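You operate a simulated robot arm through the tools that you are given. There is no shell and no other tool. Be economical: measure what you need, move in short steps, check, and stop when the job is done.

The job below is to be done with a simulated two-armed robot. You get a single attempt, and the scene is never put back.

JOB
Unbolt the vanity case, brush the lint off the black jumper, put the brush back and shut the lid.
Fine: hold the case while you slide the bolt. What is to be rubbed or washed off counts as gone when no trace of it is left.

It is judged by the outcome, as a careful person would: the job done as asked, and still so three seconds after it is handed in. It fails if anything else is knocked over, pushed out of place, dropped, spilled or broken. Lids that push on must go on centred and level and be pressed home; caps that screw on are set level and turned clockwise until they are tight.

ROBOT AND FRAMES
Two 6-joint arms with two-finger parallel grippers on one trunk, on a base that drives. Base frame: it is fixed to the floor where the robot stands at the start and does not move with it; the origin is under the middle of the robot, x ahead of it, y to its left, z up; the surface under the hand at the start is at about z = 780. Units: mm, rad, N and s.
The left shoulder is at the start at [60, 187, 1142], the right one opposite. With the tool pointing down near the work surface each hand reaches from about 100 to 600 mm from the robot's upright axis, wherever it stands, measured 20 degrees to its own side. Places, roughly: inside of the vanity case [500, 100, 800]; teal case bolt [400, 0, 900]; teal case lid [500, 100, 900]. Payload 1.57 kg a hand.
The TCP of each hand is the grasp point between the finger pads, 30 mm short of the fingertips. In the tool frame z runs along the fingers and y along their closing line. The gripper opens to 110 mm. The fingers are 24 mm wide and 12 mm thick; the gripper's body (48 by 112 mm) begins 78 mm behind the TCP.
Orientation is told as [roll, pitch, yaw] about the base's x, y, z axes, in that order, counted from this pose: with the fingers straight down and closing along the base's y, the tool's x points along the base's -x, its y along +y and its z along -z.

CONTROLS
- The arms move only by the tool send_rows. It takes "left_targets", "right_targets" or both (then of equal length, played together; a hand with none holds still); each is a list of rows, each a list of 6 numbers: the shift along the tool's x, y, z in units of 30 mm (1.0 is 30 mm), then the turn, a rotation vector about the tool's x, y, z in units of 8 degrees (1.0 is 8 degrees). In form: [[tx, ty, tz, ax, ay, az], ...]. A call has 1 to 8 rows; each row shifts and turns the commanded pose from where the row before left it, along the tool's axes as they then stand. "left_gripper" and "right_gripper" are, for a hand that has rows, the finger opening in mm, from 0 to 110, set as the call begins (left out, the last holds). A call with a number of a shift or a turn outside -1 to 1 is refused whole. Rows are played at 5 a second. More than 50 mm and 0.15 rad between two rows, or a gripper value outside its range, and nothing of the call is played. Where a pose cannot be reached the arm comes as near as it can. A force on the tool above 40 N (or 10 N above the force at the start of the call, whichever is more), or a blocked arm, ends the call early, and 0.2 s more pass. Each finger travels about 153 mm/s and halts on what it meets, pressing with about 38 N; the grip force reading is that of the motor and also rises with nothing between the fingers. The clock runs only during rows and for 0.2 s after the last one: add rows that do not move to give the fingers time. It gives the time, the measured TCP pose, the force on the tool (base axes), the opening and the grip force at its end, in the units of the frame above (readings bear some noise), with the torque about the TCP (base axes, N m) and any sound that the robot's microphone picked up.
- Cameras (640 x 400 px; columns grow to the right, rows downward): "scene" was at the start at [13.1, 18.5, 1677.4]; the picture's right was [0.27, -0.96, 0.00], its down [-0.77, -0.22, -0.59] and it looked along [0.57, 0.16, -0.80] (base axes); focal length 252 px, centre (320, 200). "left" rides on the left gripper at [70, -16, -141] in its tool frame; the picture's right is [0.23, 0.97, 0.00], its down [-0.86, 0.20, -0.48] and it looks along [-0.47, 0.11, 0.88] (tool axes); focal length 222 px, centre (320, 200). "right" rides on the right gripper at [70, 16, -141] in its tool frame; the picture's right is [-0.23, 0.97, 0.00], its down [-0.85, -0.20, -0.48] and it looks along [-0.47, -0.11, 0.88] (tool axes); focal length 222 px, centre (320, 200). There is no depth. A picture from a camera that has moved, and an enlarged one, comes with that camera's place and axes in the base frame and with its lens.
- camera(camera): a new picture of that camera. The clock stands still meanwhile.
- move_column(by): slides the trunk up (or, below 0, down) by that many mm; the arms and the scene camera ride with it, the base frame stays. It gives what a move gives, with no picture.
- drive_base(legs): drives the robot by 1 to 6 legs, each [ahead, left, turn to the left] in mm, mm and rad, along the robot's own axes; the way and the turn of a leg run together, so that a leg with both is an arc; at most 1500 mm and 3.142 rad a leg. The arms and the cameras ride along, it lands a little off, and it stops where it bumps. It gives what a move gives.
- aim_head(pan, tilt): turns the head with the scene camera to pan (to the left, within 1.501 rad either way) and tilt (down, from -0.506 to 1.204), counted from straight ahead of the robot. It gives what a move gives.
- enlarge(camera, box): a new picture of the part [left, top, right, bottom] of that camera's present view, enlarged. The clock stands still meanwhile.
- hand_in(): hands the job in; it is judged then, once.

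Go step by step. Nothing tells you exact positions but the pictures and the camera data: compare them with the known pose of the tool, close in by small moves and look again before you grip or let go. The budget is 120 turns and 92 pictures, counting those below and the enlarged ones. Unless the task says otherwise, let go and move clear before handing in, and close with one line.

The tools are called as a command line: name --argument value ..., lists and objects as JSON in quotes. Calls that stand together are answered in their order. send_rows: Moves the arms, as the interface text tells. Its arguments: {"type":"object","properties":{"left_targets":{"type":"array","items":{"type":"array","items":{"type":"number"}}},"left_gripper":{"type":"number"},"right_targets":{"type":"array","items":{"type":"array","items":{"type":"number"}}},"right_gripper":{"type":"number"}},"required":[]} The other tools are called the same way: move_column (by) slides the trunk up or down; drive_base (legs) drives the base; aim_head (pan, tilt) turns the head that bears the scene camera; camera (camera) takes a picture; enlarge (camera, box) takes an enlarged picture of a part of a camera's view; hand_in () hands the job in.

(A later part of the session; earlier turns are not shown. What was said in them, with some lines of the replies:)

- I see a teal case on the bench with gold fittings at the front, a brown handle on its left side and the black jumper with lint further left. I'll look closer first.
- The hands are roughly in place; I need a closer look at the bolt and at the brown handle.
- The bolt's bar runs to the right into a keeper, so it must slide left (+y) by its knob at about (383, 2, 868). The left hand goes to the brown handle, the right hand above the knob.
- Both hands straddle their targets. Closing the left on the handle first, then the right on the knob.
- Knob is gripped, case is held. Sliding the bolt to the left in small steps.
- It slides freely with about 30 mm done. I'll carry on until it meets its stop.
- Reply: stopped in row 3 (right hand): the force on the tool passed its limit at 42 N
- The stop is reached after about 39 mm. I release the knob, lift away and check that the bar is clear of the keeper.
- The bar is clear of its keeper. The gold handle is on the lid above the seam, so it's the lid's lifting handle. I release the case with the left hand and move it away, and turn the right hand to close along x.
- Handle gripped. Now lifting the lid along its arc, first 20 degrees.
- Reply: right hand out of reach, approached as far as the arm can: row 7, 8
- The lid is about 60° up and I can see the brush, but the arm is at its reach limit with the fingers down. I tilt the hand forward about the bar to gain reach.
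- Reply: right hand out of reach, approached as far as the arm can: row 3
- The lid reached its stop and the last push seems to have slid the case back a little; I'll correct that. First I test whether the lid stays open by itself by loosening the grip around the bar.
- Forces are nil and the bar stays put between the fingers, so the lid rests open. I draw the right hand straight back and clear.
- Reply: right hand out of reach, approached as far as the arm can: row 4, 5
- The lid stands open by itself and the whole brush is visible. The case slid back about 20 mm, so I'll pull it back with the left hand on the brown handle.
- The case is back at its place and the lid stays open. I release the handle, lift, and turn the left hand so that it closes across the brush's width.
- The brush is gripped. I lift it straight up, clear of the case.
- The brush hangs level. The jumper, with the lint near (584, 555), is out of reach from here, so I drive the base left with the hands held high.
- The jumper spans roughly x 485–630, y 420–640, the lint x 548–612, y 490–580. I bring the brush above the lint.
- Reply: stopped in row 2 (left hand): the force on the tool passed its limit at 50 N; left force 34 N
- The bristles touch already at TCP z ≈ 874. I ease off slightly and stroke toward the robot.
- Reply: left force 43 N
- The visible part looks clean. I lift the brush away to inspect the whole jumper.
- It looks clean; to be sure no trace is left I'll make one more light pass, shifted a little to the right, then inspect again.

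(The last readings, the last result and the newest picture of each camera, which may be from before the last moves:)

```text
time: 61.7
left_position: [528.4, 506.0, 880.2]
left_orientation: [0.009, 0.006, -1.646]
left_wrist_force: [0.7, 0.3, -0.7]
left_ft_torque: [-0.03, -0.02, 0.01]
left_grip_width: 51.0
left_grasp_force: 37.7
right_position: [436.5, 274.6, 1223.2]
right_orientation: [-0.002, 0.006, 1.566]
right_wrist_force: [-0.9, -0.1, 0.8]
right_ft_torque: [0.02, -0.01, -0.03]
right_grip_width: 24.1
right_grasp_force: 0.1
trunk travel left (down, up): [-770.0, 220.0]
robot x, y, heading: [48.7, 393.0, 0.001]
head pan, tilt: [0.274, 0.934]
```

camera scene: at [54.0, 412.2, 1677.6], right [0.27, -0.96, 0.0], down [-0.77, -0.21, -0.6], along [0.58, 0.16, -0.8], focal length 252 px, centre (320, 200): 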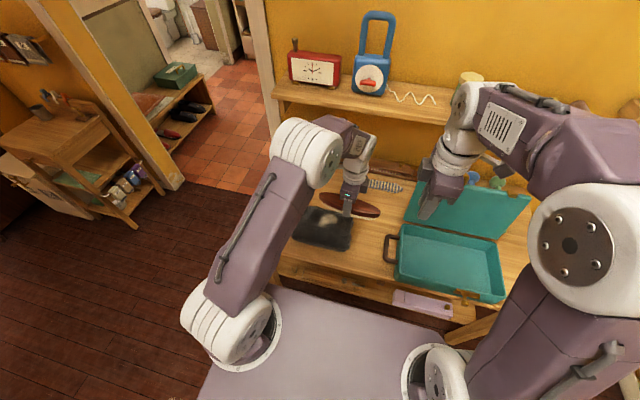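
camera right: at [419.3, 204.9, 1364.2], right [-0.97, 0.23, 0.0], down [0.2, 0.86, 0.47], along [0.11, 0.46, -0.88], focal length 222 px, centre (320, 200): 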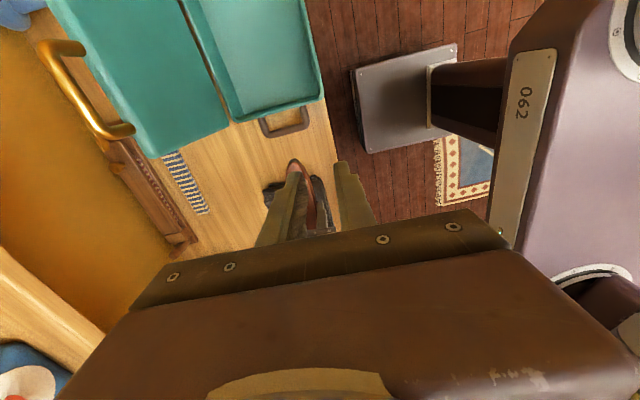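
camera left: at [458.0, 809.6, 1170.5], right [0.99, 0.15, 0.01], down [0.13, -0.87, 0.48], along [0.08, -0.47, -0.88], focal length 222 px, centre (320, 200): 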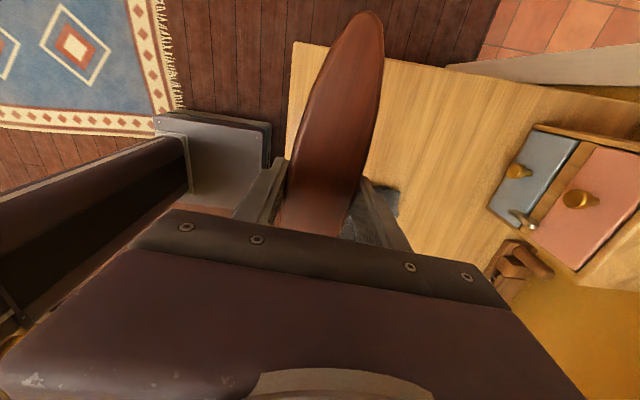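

No contact yet at z 880; I go 5–6 mm lower and stroke forward and back.

send_rows --left_targets '[[0, 0, 0.1, 0, 0, 0], [0, 0, 0.1, 0, 0, 0], [0, 0.4, 0, 0, 0, 0], [0, 0.4, 0, 0, 0, 0], [0, 0.4, 0, 0, 0, 0], [0, 0.4, 0, 0, 0, 0], [0, 0.4, 0, 0, 0, 0], [0, 0.4, 0, 0, 0, 0]]'

send_rows --left_targets '[[0, -0.4, 0, 0, 0, 0], [0, -0.4, 0, 0, 0, 0], [0, -0.4, 0, 0, 0, 0], [0, -0.4, 0, 0, 0, 0], [0, -0.4, 0, 0, 0, 0], [0, -0.4, 0, 0, 0, 0], [0, -0.4, 0, 0, 0, 0]]'

```text
time: 63.5
left_position: [599.6, 499.4, 877.5]
left_orientation: [0.009, 0.006, -1.645]
left_wrist_force: [-0.3, 0.2, -0.8]
left_ft_torque: [0.02, -0.01, -0.01]
left_grip_width: 51.0
left_grasp_force: 37.7
right_position: [438.6, 273.9, 1223.1]
right_orientation: [0.0, 0.006, 1.566]
right_wrist_force: [1.1, 0.3, -0.5]
right_ft_torque: [-0.01, -0.01, 0.03]
right_grip_width: 24.4
right_grasp_force: 0.1
trunk travel left (down, up): [-770.0, 220.0]
robot x, y, heading: [50.0, 392.6, -0.002]
head pan, tilt: [0.274, 0.934]
```

```text
time: 65.1
left_position: [515.5, 507.8, 874.9]
left_orientation: [0.009, 0.006, -1.646]
left_wrist_force: [-0.4, -0.4, -1.6]
left_ft_torque: [-0.01, -0.03, 0.0]
left_grip_width: 50.9
left_grasp_force: 37.9
right_position: [437.1, 274.2, 1223.1]
right_orientation: [-0.002, 0.005, 1.566]
right_wrist_force: [-0.5, 0.3, -0.4]
right_ft_torque: [-0.04, 0.02, -0.01]
right_grip_width: 23.9
right_grasp_force: 0.0
trunk travel left (down, up): [-770.0, 220.0]
robot x, y, heading: [51.4, 392.3, 0.001]
head pan, tilt: [0.274, 0.934]
```

send_rows --left_targets '[[0, 0, 0.1, 0, 0, 0], [0, 0, 0.08, 0, 0, 0], [0, 0, 0, 0, 0, 0]]'

```text
time: 65.8
left_position: [514.6, 506.9, 874.0]
left_orientation: [0.016, 0.005, -1.647]
left_wrist_force: [-9.6, 4.0, 30.8]
left_ft_torque: [-0.27, 0.94, -0.15]
left_grip_width: 51.0
left_grasp_force: 38.2
right_position: [432.8, 273.8, 1225.7]
right_orientation: [-0.003, 0.003, 1.568]
right_wrist_force: [0.1, -0.2, 0.5]
right_ft_torque: [-0.01, 0.0, -0.05]
right_grip_width: 24.0
right_grasp_force: 0.0
trunk travel left (down, up): [-770.0, 220.0]
robot x, y, heading: [49.2, 392.9, 0.0]
head pan, tilt: [0.274, 0.934]
stopped in row 3 (left hand): the force on the tool passed its limit at 42 N (the readings are from after the stop); the commanded pose is now the measured one
```

Contact now. Stroking away and back with slight relief.

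send_rows --left_targets '[[0, 0.3, -0.06, 0, 0, 0], [0, 0.4, 0, 0, 0, 0], [0, 0.4, 0, 0, 0, 0], [0, 0.4, 0, 0, 0, 0], [0, 0.4, 0, 0, 0, 0], [0, 0.4, 0, 0, 0, 0], [0, 0.4, 0, 0, 0, 0]]'

send_rows --left_targets '[[0, -0.4, 0, 0, 0, 0], [0, -0.4, 0, 0, 0, 0], [0, -0.4, 0, 0, 0, 0], [0, -0.4, 0, 0, 0, 0], [0, -0.4, 0, 0, 0, 0], [0, -0.4, 0, 0, 0, 0], [0, -0.4, 0, 0, 0, 0]]'

```text
time: 67.5
left_position: [600.1, 500.3, 874.7]
left_orientation: [0.015, 0.004, -1.647]
left_wrist_force: [-1.8, -0.1, 4.1]
left_ft_torque: [0.04, 0.21, 0.04]
left_grip_width: 51.0
left_grasp_force: 38.2
right_position: [435.0, 274.0, 1223.5]
right_orientation: [-0.004, 0.006, 1.567]
right_wrist_force: [0.3, 0.0, 0.8]
right_ft_torque: [0.0, 0.0, -0.03]
right_grip_width: 23.8
right_grasp_force: 0.1
trunk travel left (down, up): [-770.0, 220.0]
robot x, y, heading: [48.8, 395.8, 0.0]
head pan, tilt: [0.274, 0.934]
```

```text
time: 69.0
left_position: [514.2, 506.1, 873.5]
left_orientation: [0.02, 0.006, -1.646]
left_wrist_force: [9.9, -0.5, 16.2]
left_ft_torque: [0.09, -0.07, -0.08]
left_grip_width: 50.9
left_grasp_force: 38.2
right_position: [436.5, 274.1, 1223.5]
right_orientation: [-0.003, 0.004, 1.566]
right_wrist_force: [0.6, 0.3, -0.3]
right_ft_torque: [0.01, 0.01, 0.03]
right_grip_width: 24.0
right_grasp_force: 0.1
trunk travel left (down, up): [-770.0, 220.0]
robot x, y, heading: [47.8, 392.6, -0.005]
head pan, tilt: [0.274, 0.934]
```

send_rows --left_targets '[[0, 0, -0.6, 0, 0, 0], [0, 0, -0.8, 0, 0, 0], [-0.4, 0, -0.8, 0, 0, 0], [-0.5, 0, -0.8, 0, 0, 0], [-0.5, 0, -0.8, 0, 0, 0], [-0.5, 0, -0.8, 0, 0, 0], [0, 0, -0.6, 0, 0, 0]]'

drive_base --legs '[[-50, 0, 0], [0, -392, 0]]'

camera --camera "scene"

enlarge --camera "scene" --box '[204, 174, 268, 214]'

```text
time: 70.7
left_position: [509.2, 450.3, 1030.1]
left_orientation: [0.016, 0.006, -1.646]
left_wrist_force: [0.4, -0.7, -2.6]
left_ft_torque: [-0.02, 0.0, -0.04]
left_grip_width: 51.0
left_grasp_force: 37.6
right_position: [437.4, 274.7, 1223.6]
right_orientation: [0.001, 0.006, 1.567]
right_wrist_force: [0.5, 0.6, -0.3]
right_ft_torque: [0.01, -0.01, 0.01]
right_grip_width: 24.0
right_grasp_force: 0.1
trunk travel left (down, up): [-770.0, 220.0]
robot x, y, heading: [52.0, 395.3, 0.002]
head pan, tilt: [0.274, 0.934]
```

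```text
time: 73.6
left_position: [459.2, 59.0, 1028.4]
left_orientation: [0.015, 0.003, -1.645]
left_wrist_force: [-0.1, -0.6, -0.9]
left_ft_torque: [-0.02, -0.04, -0.02]
left_grip_width: 51.1
left_grasp_force: 37.8
right_position: [385.8, -116.3, 1223.4]
right_orientation: [-0.002, 0.009, 1.566]
right_wrist_force: [0.1, -0.6, -0.1]
right_ft_torque: [0.01, -0.01, -0.04]
right_grip_width: 24.0
right_grasp_force: 0.1
trunk travel left (down, up): [-770.0, 220.0]
robot x, y, heading: [0.8, 2.4, -0.007]
head pan, tilt: [0.274, 0.934]
```

```text
25 pictures are left
camera scene: at [12.9, 23.7, 1677.4], right [0.27, -0.96, 0.0], down [-0.77, -0.22, -0.59], along [0.57, 0.16, -0.8], focal length 252 px, centre (320, 200)
```

scene: 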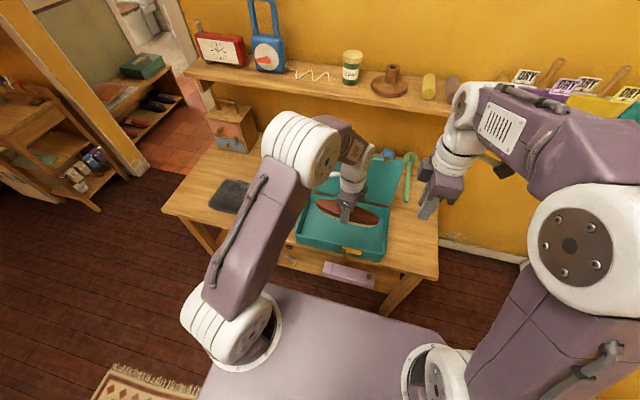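

```text
10.00 times, centred on (236, 194) of scene
camera zoom: at [12.9, 23.7, 1677.4], right [0.27, -0.96, 0.0], down [-0.77, -0.22, -0.59], along [0.57, 0.16, -0.8], focal length 2515 px, centre (1160, 260)
```

zoom: 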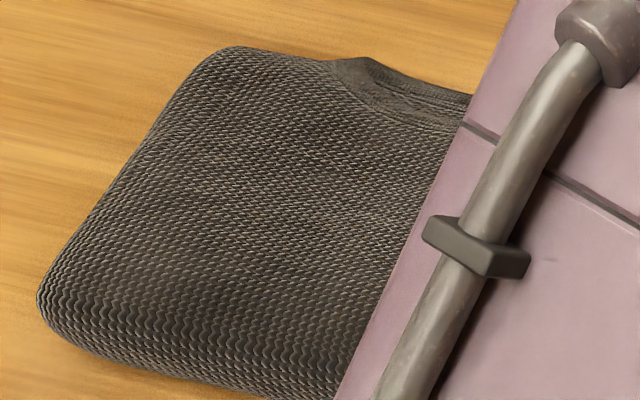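

The jumper is clean. Now the brush goes back into the case at its old spot.

send_rows --left_targets '[[0, 0.6, 0, 0, 0, 0], [0, 0.6, 0.4, 0, 0, 0], [0, 0.6, 0.7, 0, 0, 0], [-0.03, 0.54, 0.8, 0, 0, 0], [0, 0, 0.8, 0, 0, 0], [0, 0, 0.8, 0, 0, 0], [0, 0, 0.8, 0, 0, 0]]'

camera --camera "scene"

```text
time: 75.2
left_position: [530.4, 53.7, 900.5]
left_orientation: [0.016, 0.006, -1.646]
left_wrist_force: [-0.6, 0.1, -1.4]
left_ft_torque: [0.01, -0.01, -0.03]
left_grip_width: 51.1
left_grasp_force: 37.7
right_position: [387.0, -116.5, 1223.2]
right_orientation: [-0.001, 0.003, 1.566]
right_wrist_force: [0.4, -0.4, -0.5]
right_ft_torque: [0.02, 0.03, -0.03]
right_grip_width: 23.9
right_grasp_force: 0.1
trunk travel left (down, up): [-770.0, 220.0]
robot x, y, heading: [-0.4, 5.2, -0.004]
head pan, tilt: [0.274, 0.934]
```

```text
23 pictures are left
camera scene: at [14.2, 22.5, 1677.5], right [0.27, -0.96, 0.0], down [-0.78, -0.22, -0.59], along [0.57, 0.16, -0.8], focal length 252 px, centre (320, 200)
```

scene: 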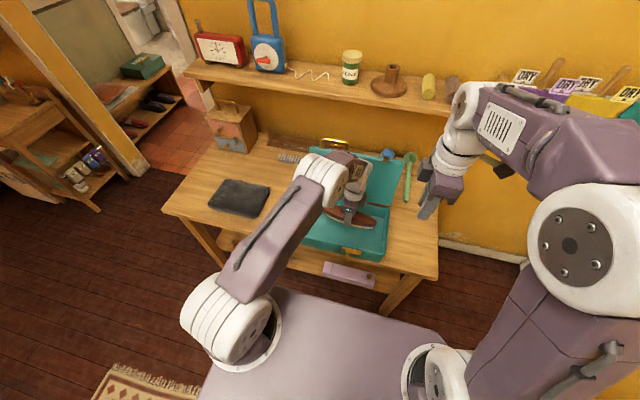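

Lined up. I lower slowly until the bristles touch the case floor.

send_rows --left_targets '[[0, 0, 0.5, 0, 0, 0], [0, 0, 0.5, 0, 0, 0], [0, 0, 0.4, 0, 0, 0], [0, 0, 0.3, 0, 0, 0], [0, 0, 0.2, 0, 0, 0], [0, 0, 0.1, 0, 0, 0], [0, 0, 0.08, 0, 0, 0]]'

enlarge --camera "scene" --box '[290, 175, 410, 265]'

```text
time: 76.8
left_position: [531.5, 54.2, 837.6]
left_orientation: [0.017, 0.004, -1.646]
left_wrist_force: [-0.4, 0.8, -1.7]
left_ft_torque: [-0.01, 0.0, 0.02]
left_grip_width: 50.9
left_grasp_force: 37.9
right_position: [387.3, -116.5, 1223.3]
right_orientation: [0.0, 0.004, 1.566]
right_wrist_force: [-1.4, 0.7, -0.3]
right_ft_torque: [0.05, 0.01, -0.04]
right_grip_width: 24.1
right_grasp_force: 0.0
trunk travel left (down, up): [-770.0, 220.0]
robot x, y, heading: [-0.3, 3.0, -0.002]
head pan, tilt: [0.274, 0.934]
```

```text
4.44 times, centred on (350, 220) of scene
camera zoom: at [13.5, 22.2, 1677.4], right [0.27, -0.96, 0.0], down [-0.78, -0.22, -0.59], along [0.57, 0.16, -0.8], focal length 1118 px, centre (187, 111)
```

zoom: 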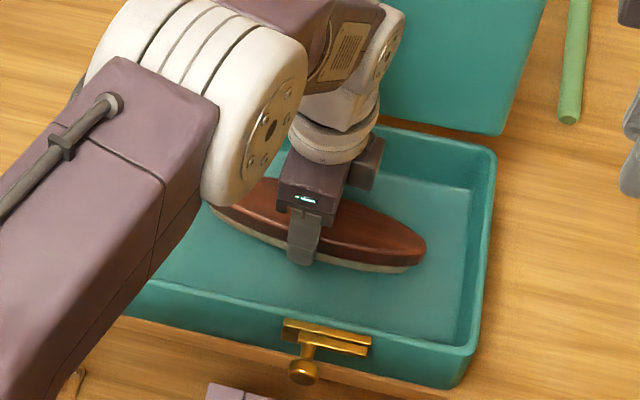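

send_rows --left_targets '[[0, 0, 0.07, 0, 0, 0], [0, 0, 0.05, 0, 0, 0]]'

```text
time: 77.4
left_position: [531.6, 55.0, 834.5]
left_orientation: [0.016, 0.004, -1.646]
left_wrist_force: [-0.1, -0.7, -0.6]
left_ft_torque: [-0.04, 0.02, -0.02]
left_grip_width: 51.0
left_grasp_force: 38.1
right_position: [386.2, -117.0, 1222.8]
right_orientation: [-0.001, 0.006, 1.564]
right_wrist_force: [-1.5, 0.1, 0.5]
right_ft_torque: [0.02, 0.01, -0.03]
right_grip_width: 23.9
right_grasp_force: 0.1
trunk travel left (down, up): [-770.0, 220.0]
robot x, y, heading: [4.4, 2.4, -0.003]
head pan, tilt: [0.274, 0.934]
```

send_rows --left_targets '[[0, 0, 0.06, 0, 0, 0], [0, 0, 0, 0, 0, 0]]'

```text
time: 78.0
left_position: [531.6, 53.6, 833.6]
left_orientation: [0.016, 0.007, -1.646]
left_wrist_force: [0.4, 0.1, -1.7]
left_ft_torque: [-0.01, 0.0, -0.01]
left_grip_width: 51.1
left_grasp_force: 38.4
right_position: [387.7, -117.9, 1223.7]
right_orientation: [0.001, 0.006, 1.566]
right_wrist_force: [0.0, 0.2, 0.4]
right_ft_torque: [0.01, 0.02, -0.03]
right_grip_width: 24.0
right_grasp_force: 0.1
trunk travel left (down, up): [-770.0, 220.0]
robot x, y, heading: [-1.0, 5.2, -0.003]
head pan, tilt: [0.274, 0.934]
```

send_rows --left_targets '[[0, 0, 0.06, 0, 0, 0], [0, 0, 0.06, 0, 0, 0], [0, 0, 0, 0, 0, 0]]'

```text
time: 78.8
left_position: [531.0, 53.9, 831.7]
left_orientation: [0.02, 0.006, -1.645]
left_wrist_force: [1.5, 1.2, 21.3]
left_ft_torque: [0.32, 0.31, -0.04]
left_grip_width: 50.9
left_grasp_force: 38.4
right_position: [384.6, -116.7, 1224.2]
right_orientation: [-0.004, 0.005, 1.566]
right_wrist_force: [0.1, -0.2, 0.3]
right_ft_torque: [-0.02, 0.02, 0.06]
right_grip_width: 23.8
right_grasp_force: 0.1
trunk travel left (down, up): [-770.0, 220.0]
robot x, y, heading: [-1.3, 0.3, -0.004]
head pan, tilt: [0.274, 0.934]
```

Touchdown. Release, lift straight out, and move the left hand off to the left.

send_rows --left_targets '[[0, 0, -0.03, 0, 0, 0], [0, 0, 0, 0, 0, 0], [0, 0, -0.6, 0, 0, 0], [0, 0, -0.9, 0, 0, 0], [0, 0, -0.9, 0, 0, 0], [0, 0, -0.9, 0, 0, 0], [0, -0.3, -0.9, 0, 0, 0], [0.3, -0.5, -0.9, 0, 0, 0]]' --left_gripper 82

send_rows --left_targets '[[1, -0.6, -0.3, 0, 0, 0], [1, -0.6, -0.3, 0, 0, 0], [1, -0.6, -0.3, 0, 0, 0], [1, -0.6, 0, 0, 0, 0], [1, -0.5, 0, 0, 0, 0], [1, 0, 0, 0, 0, 0], [1, 0, 0, 0, 0, 0], [1, 0, 0, 0, 0, 0]]' --left_gripper 44

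camera --camera "scene"

enlarge --camera "scene" --box '[280, 120, 420, 270]'

```text
time: 80.6
left_position: [506.1, 64.1, 983.9]
left_orientation: [0.016, 0.005, -1.646]
left_wrist_force: [-0.2, 0.4, 0.0]
left_ft_torque: [-0.03, -0.02, 0.0]
left_grip_width: 81.8
left_grasp_force: 0.1
right_position: [384.6, -116.7, 1224.2]
right_orientation: [-0.003, 0.005, 1.565]
right_wrist_force: [0.4, 0.4, 0.1]
right_ft_torque: [-0.01, 0.01, -0.01]
right_grip_width: 24.0
right_grasp_force: 0.0
trunk travel left (down, up): [-770.0, 220.0]
robot x, y, heading: [-0.3, 3.0, -0.004]
head pan, tilt: [0.274, 0.934]
```

```text
time: 82.4
left_position: [435.1, 310.5, 1010.7]
left_orientation: [0.015, 0.003, -1.649]
left_wrist_force: [0.0, 0.6, 0.7]
left_ft_torque: [-0.01, 0.0, -0.01]
left_grip_width: 43.9
left_grasp_force: 0.0
right_position: [385.8, -115.2, 1223.1]
right_orientation: [0.0, 0.007, 1.565]
right_wrist_force: [0.2, 0.8, -0.1]
right_ft_torque: [-0.02, 0.02, 0.03]
right_grip_width: 24.0
right_grasp_force: 0.1
trunk travel left (down, up): [-770.0, 220.0]
robot x, y, heading: [-1.9, 1.7, -0.003]
head pan, tilt: [0.274, 0.934]
```

```text
21 pictures are left
camera scene: at [12.9, 23.7, 1677.4], right [0.27, -0.96, 0.0], down [-0.78, -0.22, -0.59], along [0.57, 0.16, -0.8], focal length 252 px, centre (320, 200)
```

scene: 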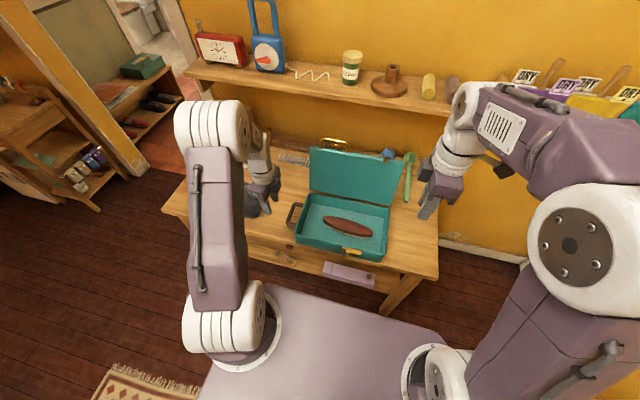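

```text
2.67 times, centred on (350, 195) of scene
camera zoom: at [12.9, 23.7, 1677.4], right [0.27, -0.96, 0.0], down [-0.78, -0.22, -0.59], along [0.57, 0.16, -0.8], focal length 671 px, centre (240, 213)
```

zoom: 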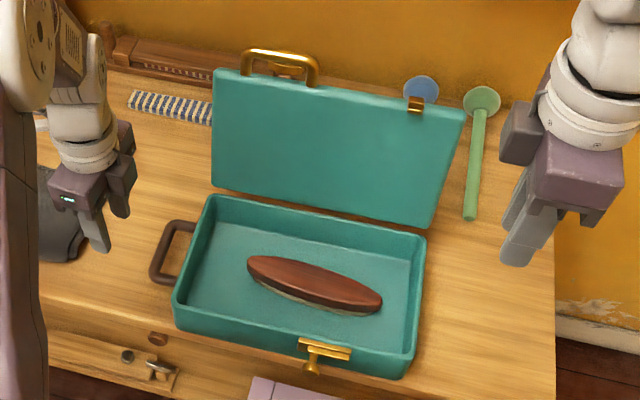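

The brush lies back in its place. To shut the lid, I bring the right hand tilted forward back toward the gold handle.

send_rows --right_targets '[[-0.633, -0.467, 0, 1, 0, 0], [-0.633, -0.462, 0.065, 1, 0, 0], [-0.633, -0.449, 0.129, 1, 0, 0], [-0.633, -0.426, 0.19, 1, 0, 0], [-0.633, -0.396, 0.247, 1, 0, 0], [-0.633, -0.357, 0.3, 1, 0, 0], [-0.633, -0.312, 0.347, 1, 0, 0], [-0.633, -0.261, 0.387, 1, 0, 0]]' --right_gripper 28

```text
time: 84.2
left_position: [436.7, 309.6, 1009.0]
left_orientation: [0.017, 0.004, -1.647]
left_wrist_force: [0.2, 0.5, 0.6]
left_ft_torque: [0.0, 0.02, 0.01]
left_grip_width: 44.0
left_grasp_force: 0.0
right_position: [499.2, 36.0, 1222.7]
right_orientation: [-1.119, 0.007, 1.568]
right_wrist_force: [0.5, 0.7, 1.1]
right_ft_torque: [0.0, -0.01, 0.01]
right_grip_width: 28.5
right_grasp_force: 0.1
trunk travel left (down, up): [-770.0, 220.0]
robot x, y, heading: [1.1, 2.4, -0.003]
head pan, tilt: [0.274, 0.934]
```

send_rows --right_targets '[[-0.9, 0.185, 0.8, 0, 0, 0], [-0.9, 0.185, 0.85, 0, 0, 0], [-0.9, 0.185, 0.9, 0, 0, 0], [-0.9, 0.185, 0.95, 0, 0, 0], [0, 0.185, 0.95, 0, 0, 0]]'

camera --camera "right"

```text
time: 85.4
left_position: [437.8, 308.7, 1009.3]
left_orientation: [0.015, 0.005, -1.646]
left_wrist_force: [0.3, -0.3, -0.1]
left_ft_torque: [0.01, -0.01, 0.04]
left_grip_width: 44.0
left_grasp_force: 0.2
right_position: [609.8, 141.6, 1138.4]
right_orientation: [-1.117, 0.004, 1.567]
right_wrist_force: [0.7, 0.0, -0.4]
right_ft_torque: [-0.03, -0.01, 0.05]
right_grip_width: 28.4
right_grasp_force: 0.0
trunk travel left (down, up): [-770.0, 220.0]
robot x, y, heading: [1.7, 2.0, -0.004]
head pan, tilt: [0.274, 0.934]
```

```text
19 pictures are left
camera right: at [474.0, 72.8, 1185.6], right [-0.43, 0.22, -0.88], down [-0.34, 0.86, 0.38], along [0.84, 0.46, -0.29], focal length 222 px, centre (320, 200)
```

right: 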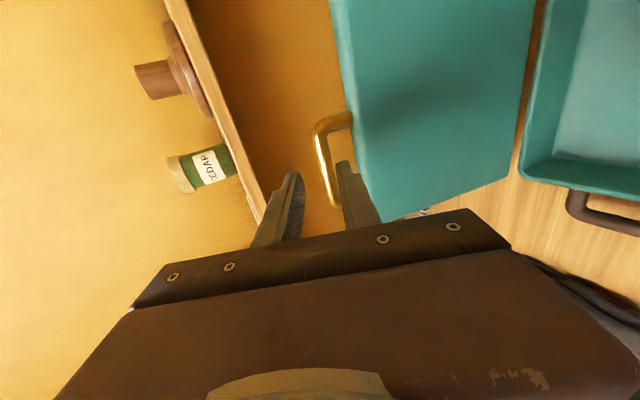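

send_rows --right_targets '[[0, 0.12, 0.5, 0, 0, 0], [0, 0, 0.5, 0, 0, 0], [0, 0, 0.4, 0, 0, 0]]'

enlarge --camera "right" --box '[200, 80, 440, 240]'

```text
time: 86.2
left_position: [436.3, 307.4, 1010.1]
left_orientation: [0.016, 0.007, -1.645]
left_wrist_force: [-0.8, -0.5, 0.0]
left_ft_torque: [0.01, 0.0, -0.01]
left_grip_width: 44.0
left_grasp_force: 0.1
right_position: [645.3, 139.7, 1117.2]
right_orientation: [-1.116, 0.004, 1.565]
right_wrist_force: [0.0, -0.1, 0.3]
right_ft_torque: [0.0, 0.01, 0.0]
right_grip_width: 28.0
right_grasp_force: 0.1
trunk travel left (down, up): [-770.0, 220.0]
robot x, y, heading: [-2.4, 4.6, -0.003]
head pan, tilt: [0.274, 0.934]
```

```text
2.50 times, centred on (320, 160) of right
camera zoom: at [508.5, 71.7, 1164.6], right [-0.43, 0.22, -0.88], down [-0.34, 0.86, 0.38], along [0.84, 0.46, -0.29], focal length 555 px, centre (320, 300)
```

zoom: 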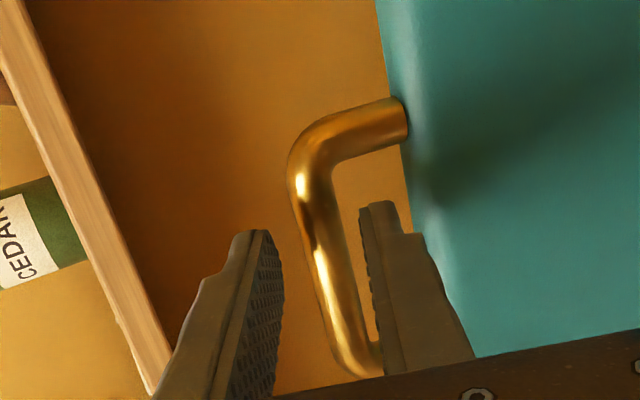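

send_rows --right_targets '[[0, 0, 0.3, 0, 0, 0], [0, 0, 0.3, 0, 0, 0], [0, 0, 0.3, 0, 0, 0]]'

enlarge --camera "right" --box '[200, 80, 440, 240]'

```text
time: 87.0
left_position: [436.8, 308.6, 1009.9]
left_orientation: [0.014, 0.005, -1.646]
left_wrist_force: [-1.0, 0.5, 0.8]
left_ft_torque: [-0.01, 0.01, 0.01]
left_grip_width: 43.5
left_grasp_force: 0.1
right_position: [668.9, 140.6, 1104.6]
right_orientation: [-1.117, 0.006, 1.564]
right_wrist_force: [-0.2, 0.5, -0.1]
right_ft_torque: [0.01, -0.01, -0.01]
right_grip_width: 28.1
right_grasp_force: 0.0
trunk travel left (down, up): [-770.0, 220.0]
robot x, y, heading: [1.2, 4.2, -0.007]
head pan, tilt: [0.274, 0.934]
```

```text
2.50 times, centred on (320, 160) of right
camera zoom: at [533.3, 72.3, 1151.7], right [-0.43, 0.22, -0.88], down [-0.34, 0.86, 0.38], along [0.84, 0.46, -0.29], focal length 555 px, centre (320, 300)
```

zoom: 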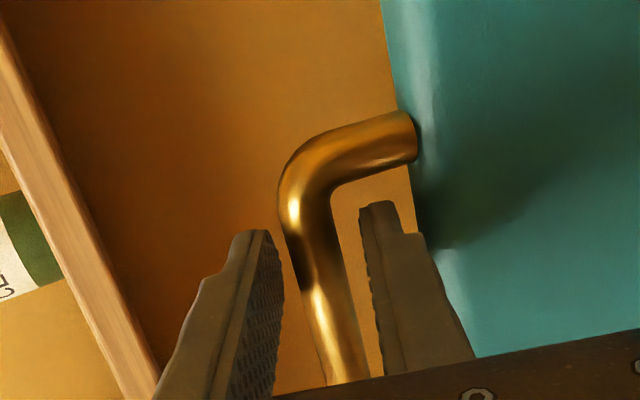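

The bar is between the fingers. I close on it.

send_rows --right_targets '[[0, 0, 0, 0, 0, 0], [0, 0, 0, 0, 0, 0], [0, 0, 0, 0, 0, 0]]' --right_gripper 5 --left_targets '[[0.7, 0, 0, 0, 0, 0], [0.7, 0, 0, 0, 0, 0], [0.7, 0, 0, 0, 0, 0]]'

send_rows --right_targets '[[0, 0.219, -0.694, 0, 0, 0], [0, 0.209, -0.666, -1, 0, 0], [0, 0.356, -0.588, -1, 0, 0], [0, 0.482, -0.476, -1, 0, 0]]'

camera --camera "scene"

```text
time: 87.8
left_position: [440.4, 372.7, 1010.2]
left_orientation: [0.013, 0.002, -1.647]
left_wrist_force: [0.0, -0.4, 0.5]
left_ft_torque: [-0.02, -0.02, 0.0]
left_grip_width: 44.2
left_grasp_force: 0.1
right_position: [668.4, 140.9, 1103.9]
right_orientation: [-1.117, 0.006, 1.566]
right_wrist_force: [0.5, -1.6, 1.4]
right_ft_torque: [0.58, 0.02, 0.32]
right_grip_width: 15.2
right_grasp_force: 30.9
trunk travel left (down, up): [-770.0, 220.0]
robot x, y, heading: [0.5, 6.2, -0.0]
head pan, tilt: [0.274, 0.934]
```

```text
time: 88.8
left_position: [438.0, 373.0, 1010.8]
left_orientation: [0.017, 0.007, -1.646]
left_wrist_force: [-0.3, 0.1, -0.6]
left_ft_torque: [0.01, 0.0, 0.0]
left_grip_width: 44.1
left_grasp_force: 0.0
right_position: [584.7, 139.5, 1113.7]
right_orientation: [-0.701, 0.005, 1.568]
right_wrist_force: [-0.8, -1.6, 11.6]
right_ft_torque: [-0.72, -0.28, -0.09]
right_grip_width: 15.2
right_grasp_force: 31.0
trunk travel left (down, up): [-770.0, 220.0]
robot x, y, heading: [-1.3, 4.4, -0.007]
head pan, tilt: [0.274, 0.934]
```

```text
16 pictures are left
camera scene: at [10.2, 21.2, 1677.6], right [0.27, -0.96, 0.0], down [-0.77, -0.21, -0.6], along [0.57, 0.16, -0.8], focal length 252 px, centre (320, 200)
```

scene: 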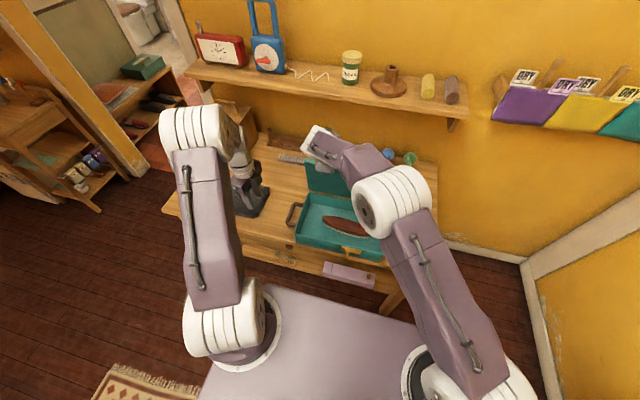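

send_rows --right_targets '[[0, 0.505, -0.497, 0, 0, 0], [0, 0.66, -0.283, 0, 0, 0], [0, 0.683, -0.229, 0, 0, 0], [0, 0.697, -0.165, 0, 0, 0], [0, 0.71, -0.108, 0, 0, 0]]'

```text
time: 90.0
left_position: [438.7, 372.2, 1010.6]
left_orientation: [0.018, 0.005, -1.646]
left_wrist_force: [-0.9, 0.9, -0.3]
left_ft_torque: [-0.01, 0.0, -0.01]
left_grip_width: 44.1
left_grasp_force: 0.1
right_position: [484.0, 140.7, 1077.2]
right_orientation: [-0.699, 0.005, 1.566]
right_wrist_force: [-4.3, -1.1, 6.6]
right_ft_torque: [-0.8, -0.11, 0.1]
right_grip_width: 15.5
right_grasp_force: 31.3
trunk travel left (down, up): [-770.0, 220.0]
robot x, y, heading: [-1.9, 4.4, 0.002]
head pan, tilt: [0.274, 0.934]
```

send_rows --right_targets '[[0, 0.56, -0.14, -1, 0, 0], [0, 0.647, 0.123, -1, 0, 0], [0, 0.603, 0.28, -1, 0, 0], [0, 0.52, 0.427, -1, 0, 0], [0, 0.417, 0.547, -1, 0, 0]]'

camera --camera "left"

```text
time: 91.2
left_position: [441.5, 373.3, 1009.5]
left_orientation: [0.014, 0.005, -1.646]
left_wrist_force: [-0.1, -0.3, -0.4]
left_ft_torque: [-0.01, 0.01, -0.04]
left_grip_width: 44.1
left_grasp_force: 0.0
right_position: [422.2, 141.8, 1006.1]
right_orientation: [0.002, 0.006, 1.567]
right_wrist_force: [1.4, 2.4, -0.9]
right_ft_torque: [-0.54, -0.21, 0.51]
right_grip_width: 15.6
right_grasp_force: 31.1
trunk travel left (down, up): [-770.0, 220.0]
robot x, y, heading: [1.6, 4.7, -0.002]
head pan, tilt: [0.274, 0.934]
```

```text
15 pictures are left
camera left: at [428.1, 443.6, 1150.6], right [0.99, 0.15, 0.02], down [0.13, -0.87, 0.48], along [0.09, -0.47, -0.88], focal length 222 px, centre (320, 200)
```

left: 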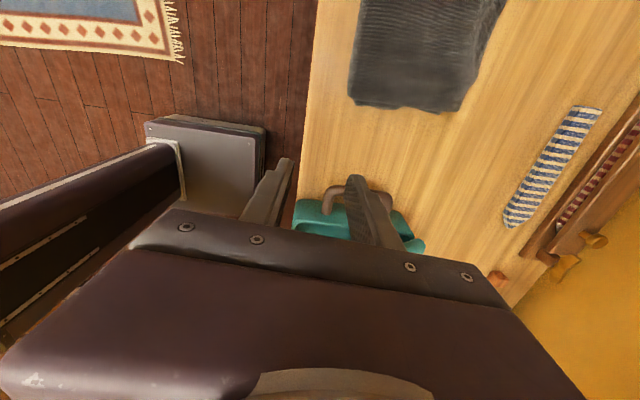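

send_rows --right_targets '[[0, 0.4, 0.62, 0, 0, 0], [0, 0.287, 0.66, 0, 0, 0], [0, 0.23, 0.683, 0, 0, 0], [0, 0.167, 0.703, 0, 0, 0]]'

send_rows --right_targets '[[0, 0.06, 0.4, 0, 0, 0], [0, 0.04, 0.4, 0, 0, 0], [0, 0, 0.3, 0, 0, 0]]'

enlarge --camera "scene" --box '[270, 160, 430, 270]'

```text
time: 92.2
left_position: [439.7, 374.0, 1010.4]
left_orientation: [0.017, 0.005, -1.645]
left_wrist_force: [0.2, -0.5, 0.9]
left_ft_torque: [0.05, 0.0, 0.01]
left_grip_width: 44.2
left_grasp_force: 0.1
right_position: [387.6, 140.8, 927.1]
right_orientation: [0.0, 0.008, 1.565]
right_wrist_force: [-0.6, 1.7, -0.5]
right_ft_torque: [-0.38, 0.01, 0.34]
right_grip_width: 15.6
right_grasp_force: 31.2
trunk travel left (down, up): [-770.0, 220.0]
robot x, y, heading: [-1.1, 7.0, -0.003]
head pan, tilt: [0.274, 0.934]
```

```text
time: 93.0
left_position: [440.2, 373.1, 1010.5]
left_orientation: [0.015, 0.007, -1.646]
left_wrist_force: [0.0, -0.5, 0.6]
left_ft_torque: [-0.03, 0.01, -0.02]
left_grip_width: 44.0
left_grasp_force: 0.2
right_position: [383.8, 141.1, 893.0]
right_orientation: [0.001, 0.007, 1.567]
right_wrist_force: [-2.5, 1.5, -0.6]
right_ft_torque: [-0.21, 0.0, 0.21]
right_grip_width: 15.3
right_grasp_force: 31.1
trunk travel left (down, up): [-770.0, 220.0]
robot x, y, heading: [-3.9, 2.8, -0.003]
head pan, tilt: [0.274, 0.934]
```

```text
3.64 times, centred on (350, 215) of scene
camera zoom: at [12.3, 22.9, 1677.4], right [0.27, -0.96, 0.0], down [-0.77, -0.22, -0.59], along [0.57, 0.16, -0.8], focal length 915 px, centre (211, 146)
```

zoom: 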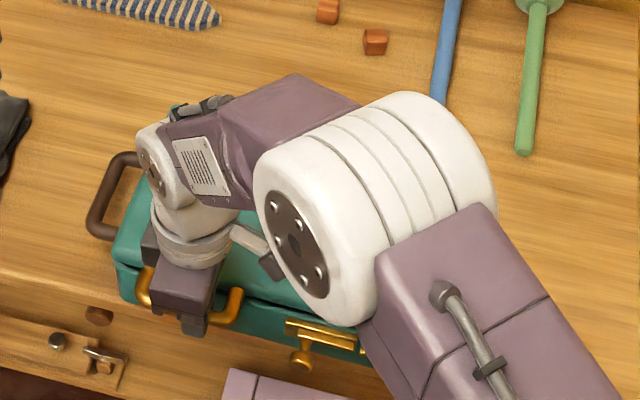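

Almost closed. I lower the last millimetres gently until the lid seats.

send_rows --right_targets '[[0, 0, 0.15, 0, 0, 0], [0, 0, 0.12, 0, 0, 0], [0, 0, 0.1, 0, 0, 0], [0, 0, 0.1, 0, 0, 0], [0, 0, 0.1, 0, 0, 0], [0, 0, 0, 0, 0, 0]]'

```text
time: 94.4
left_position: [439.0, 372.2, 1011.5]
left_orientation: [0.016, 0.006, -1.646]
left_wrist_force: [0.3, 1.1, -0.2]
left_ft_torque: [0.0, -0.02, 0.03]
left_grip_width: 44.1
left_grasp_force: 0.1
right_position: [384.9, 140.7, 879.7]
right_orientation: [-0.005, 0.002, 1.566]
right_wrist_force: [-1.8, 1.3, 26.4]
right_ft_torque: [0.16, 0.0, 0.11]
right_grip_width: 15.7
right_grasp_force: 31.6
trunk travel left (down, up): [-770.0, 220.0]
robot x, y, heading: [0.3, 4.7, -0.006]
head pan, tilt: [0.274, 0.934]
```

The lid is seated and pressing back with 26 N. Release, lift clear, and check.

send_rows --right_targets '[[0, 0, -0.05, 0, 0, 0], [0, 0, 0, 0, 0, 0], [0, 0, -0.3, 0, 0, 0], [0, 0, -0.5, 0, 0, 0], [0, 0, -0.8, 0, 0, 0], [0, 0, -1, 0, 0, 0], [0.5, 0.3, -1, 0, 0, 0], [1, 0.5, -1, 0, 0, 0]]' --right_gripper 28

send_rows --right_targets '[[1, 0.5, -1, 0, 0, 0], [1, 0.5, -1, 0, 0, 0], [1, 0.3, -1, 0, 0, 0], [1, 0, -0.5, 0, 0, 0], [1, 0, 0, 0, 0, 0], [1, 0, 0, 0, 0, 0], [1, 0, 0, 0, 0, 0]]'

camera --camera "scene"

enlarge --camera "scene" --box '[270, 160, 430, 270]'

```text
time: 96.2
left_position: [438.7, 372.7, 1011.8]
left_orientation: [0.016, 0.008, -1.644]
left_wrist_force: [1.0, 0.3, 0.1]
left_ft_torque: [-0.01, -0.03, 0.02]
left_grip_width: 43.9
left_grasp_force: 0.2
right_position: [358.4, 97.1, 1021.1]
right_orientation: [-0.001, 0.005, 1.564]
right_wrist_force: [-0.4, 0.2, 0.4]
right_ft_torque: [0.02, 0.01, -0.01]
right_grip_width: 27.9
right_grasp_force: 0.1
trunk travel left (down, up): [-770.0, 220.0]
robot x, y, heading: [1.3, 2.8, -0.01]
head pan, tilt: [0.274, 0.934]
```

```text
time: 97.8
left_position: [440.7, 372.7, 1010.2]
left_orientation: [0.017, 0.004, -1.646]
left_wrist_force: [0.1, 0.9, 0.0]
left_ft_torque: [-0.01, -0.03, 0.01]
left_grip_width: 43.9
left_grasp_force: 0.0
right_position: [322.3, -112.3, 1124.0]
right_orientation: [-0.002, 0.004, 1.566]
right_wrist_force: [0.4, 0.0, 0.8]
right_ft_torque: [0.03, 0.03, 0.01]
right_grip_width: 28.3
right_grasp_force: 0.0
trunk travel left (down, up): [-770.0, 220.0]
robot x, y, heading: [-0.5, 4.0, 0.001]
head pan, tilt: [0.274, 0.934]
```

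```text
13 pictures are left
camera scene: at [12.7, 20.9, 1677.5], right [0.27, -0.96, 0.0], down [-0.77, -0.21, -0.59], along [0.57, 0.16, -0.8], focal length 252 px, centre (320, 200)
```

scene: 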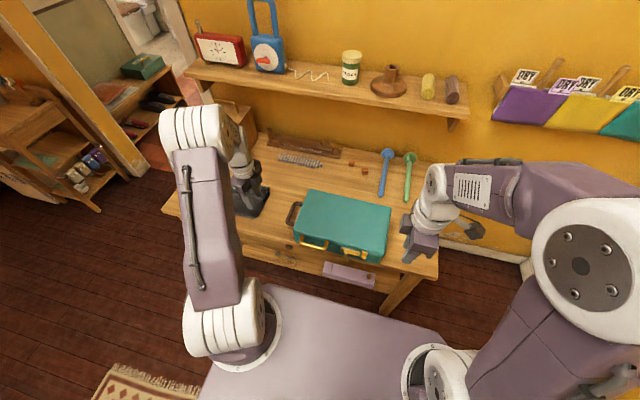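

```text
3.64 times, centred on (350, 215) of scene
camera zoom: at [12.7, 20.9, 1677.5], right [0.27, -0.96, 0.0], down [-0.77, -0.21, -0.59], along [0.57, 0.16, -0.8], focal length 915 px, centre (211, 146)
```

zoom: 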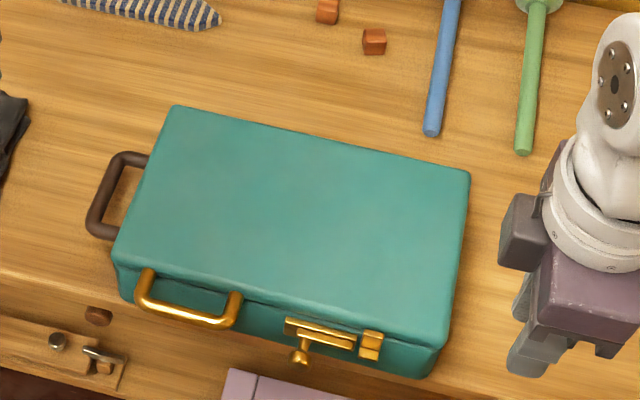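

enlarge --camera "left" --box '[340, 0, 520, 115]'

```text
3.48 times, centred on (430, 58) of left
camera zoom: at [426.9, 442.2, 1151.8], right [0.99, 0.15, 0.02], down [0.13, -0.87, 0.48], along [0.09, -0.47, -0.88], focal length 773 px, centre (-63, 696)
```

zoom: 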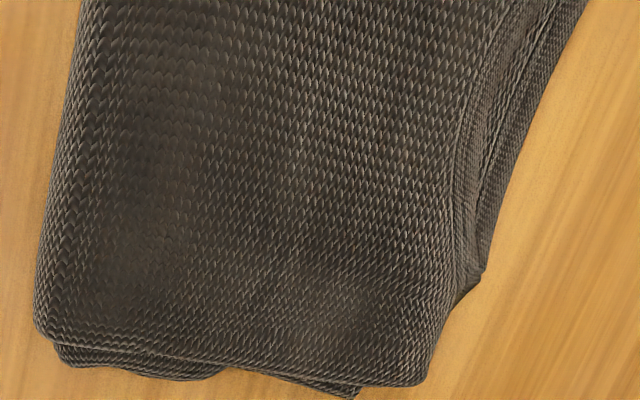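

The jumper shows no lint, the brush is in the case, the lid is shut with the bolt open, and both hands are clear.

hand_in

```text
The job is handed in.
```

The vanity case is unbolted, the jumper is brushed clean with no lint visible, the brush is back in the case, and the lid is shut. The case slid back about 25 mm while I opened the lid; I pulled it back to about its original spot.
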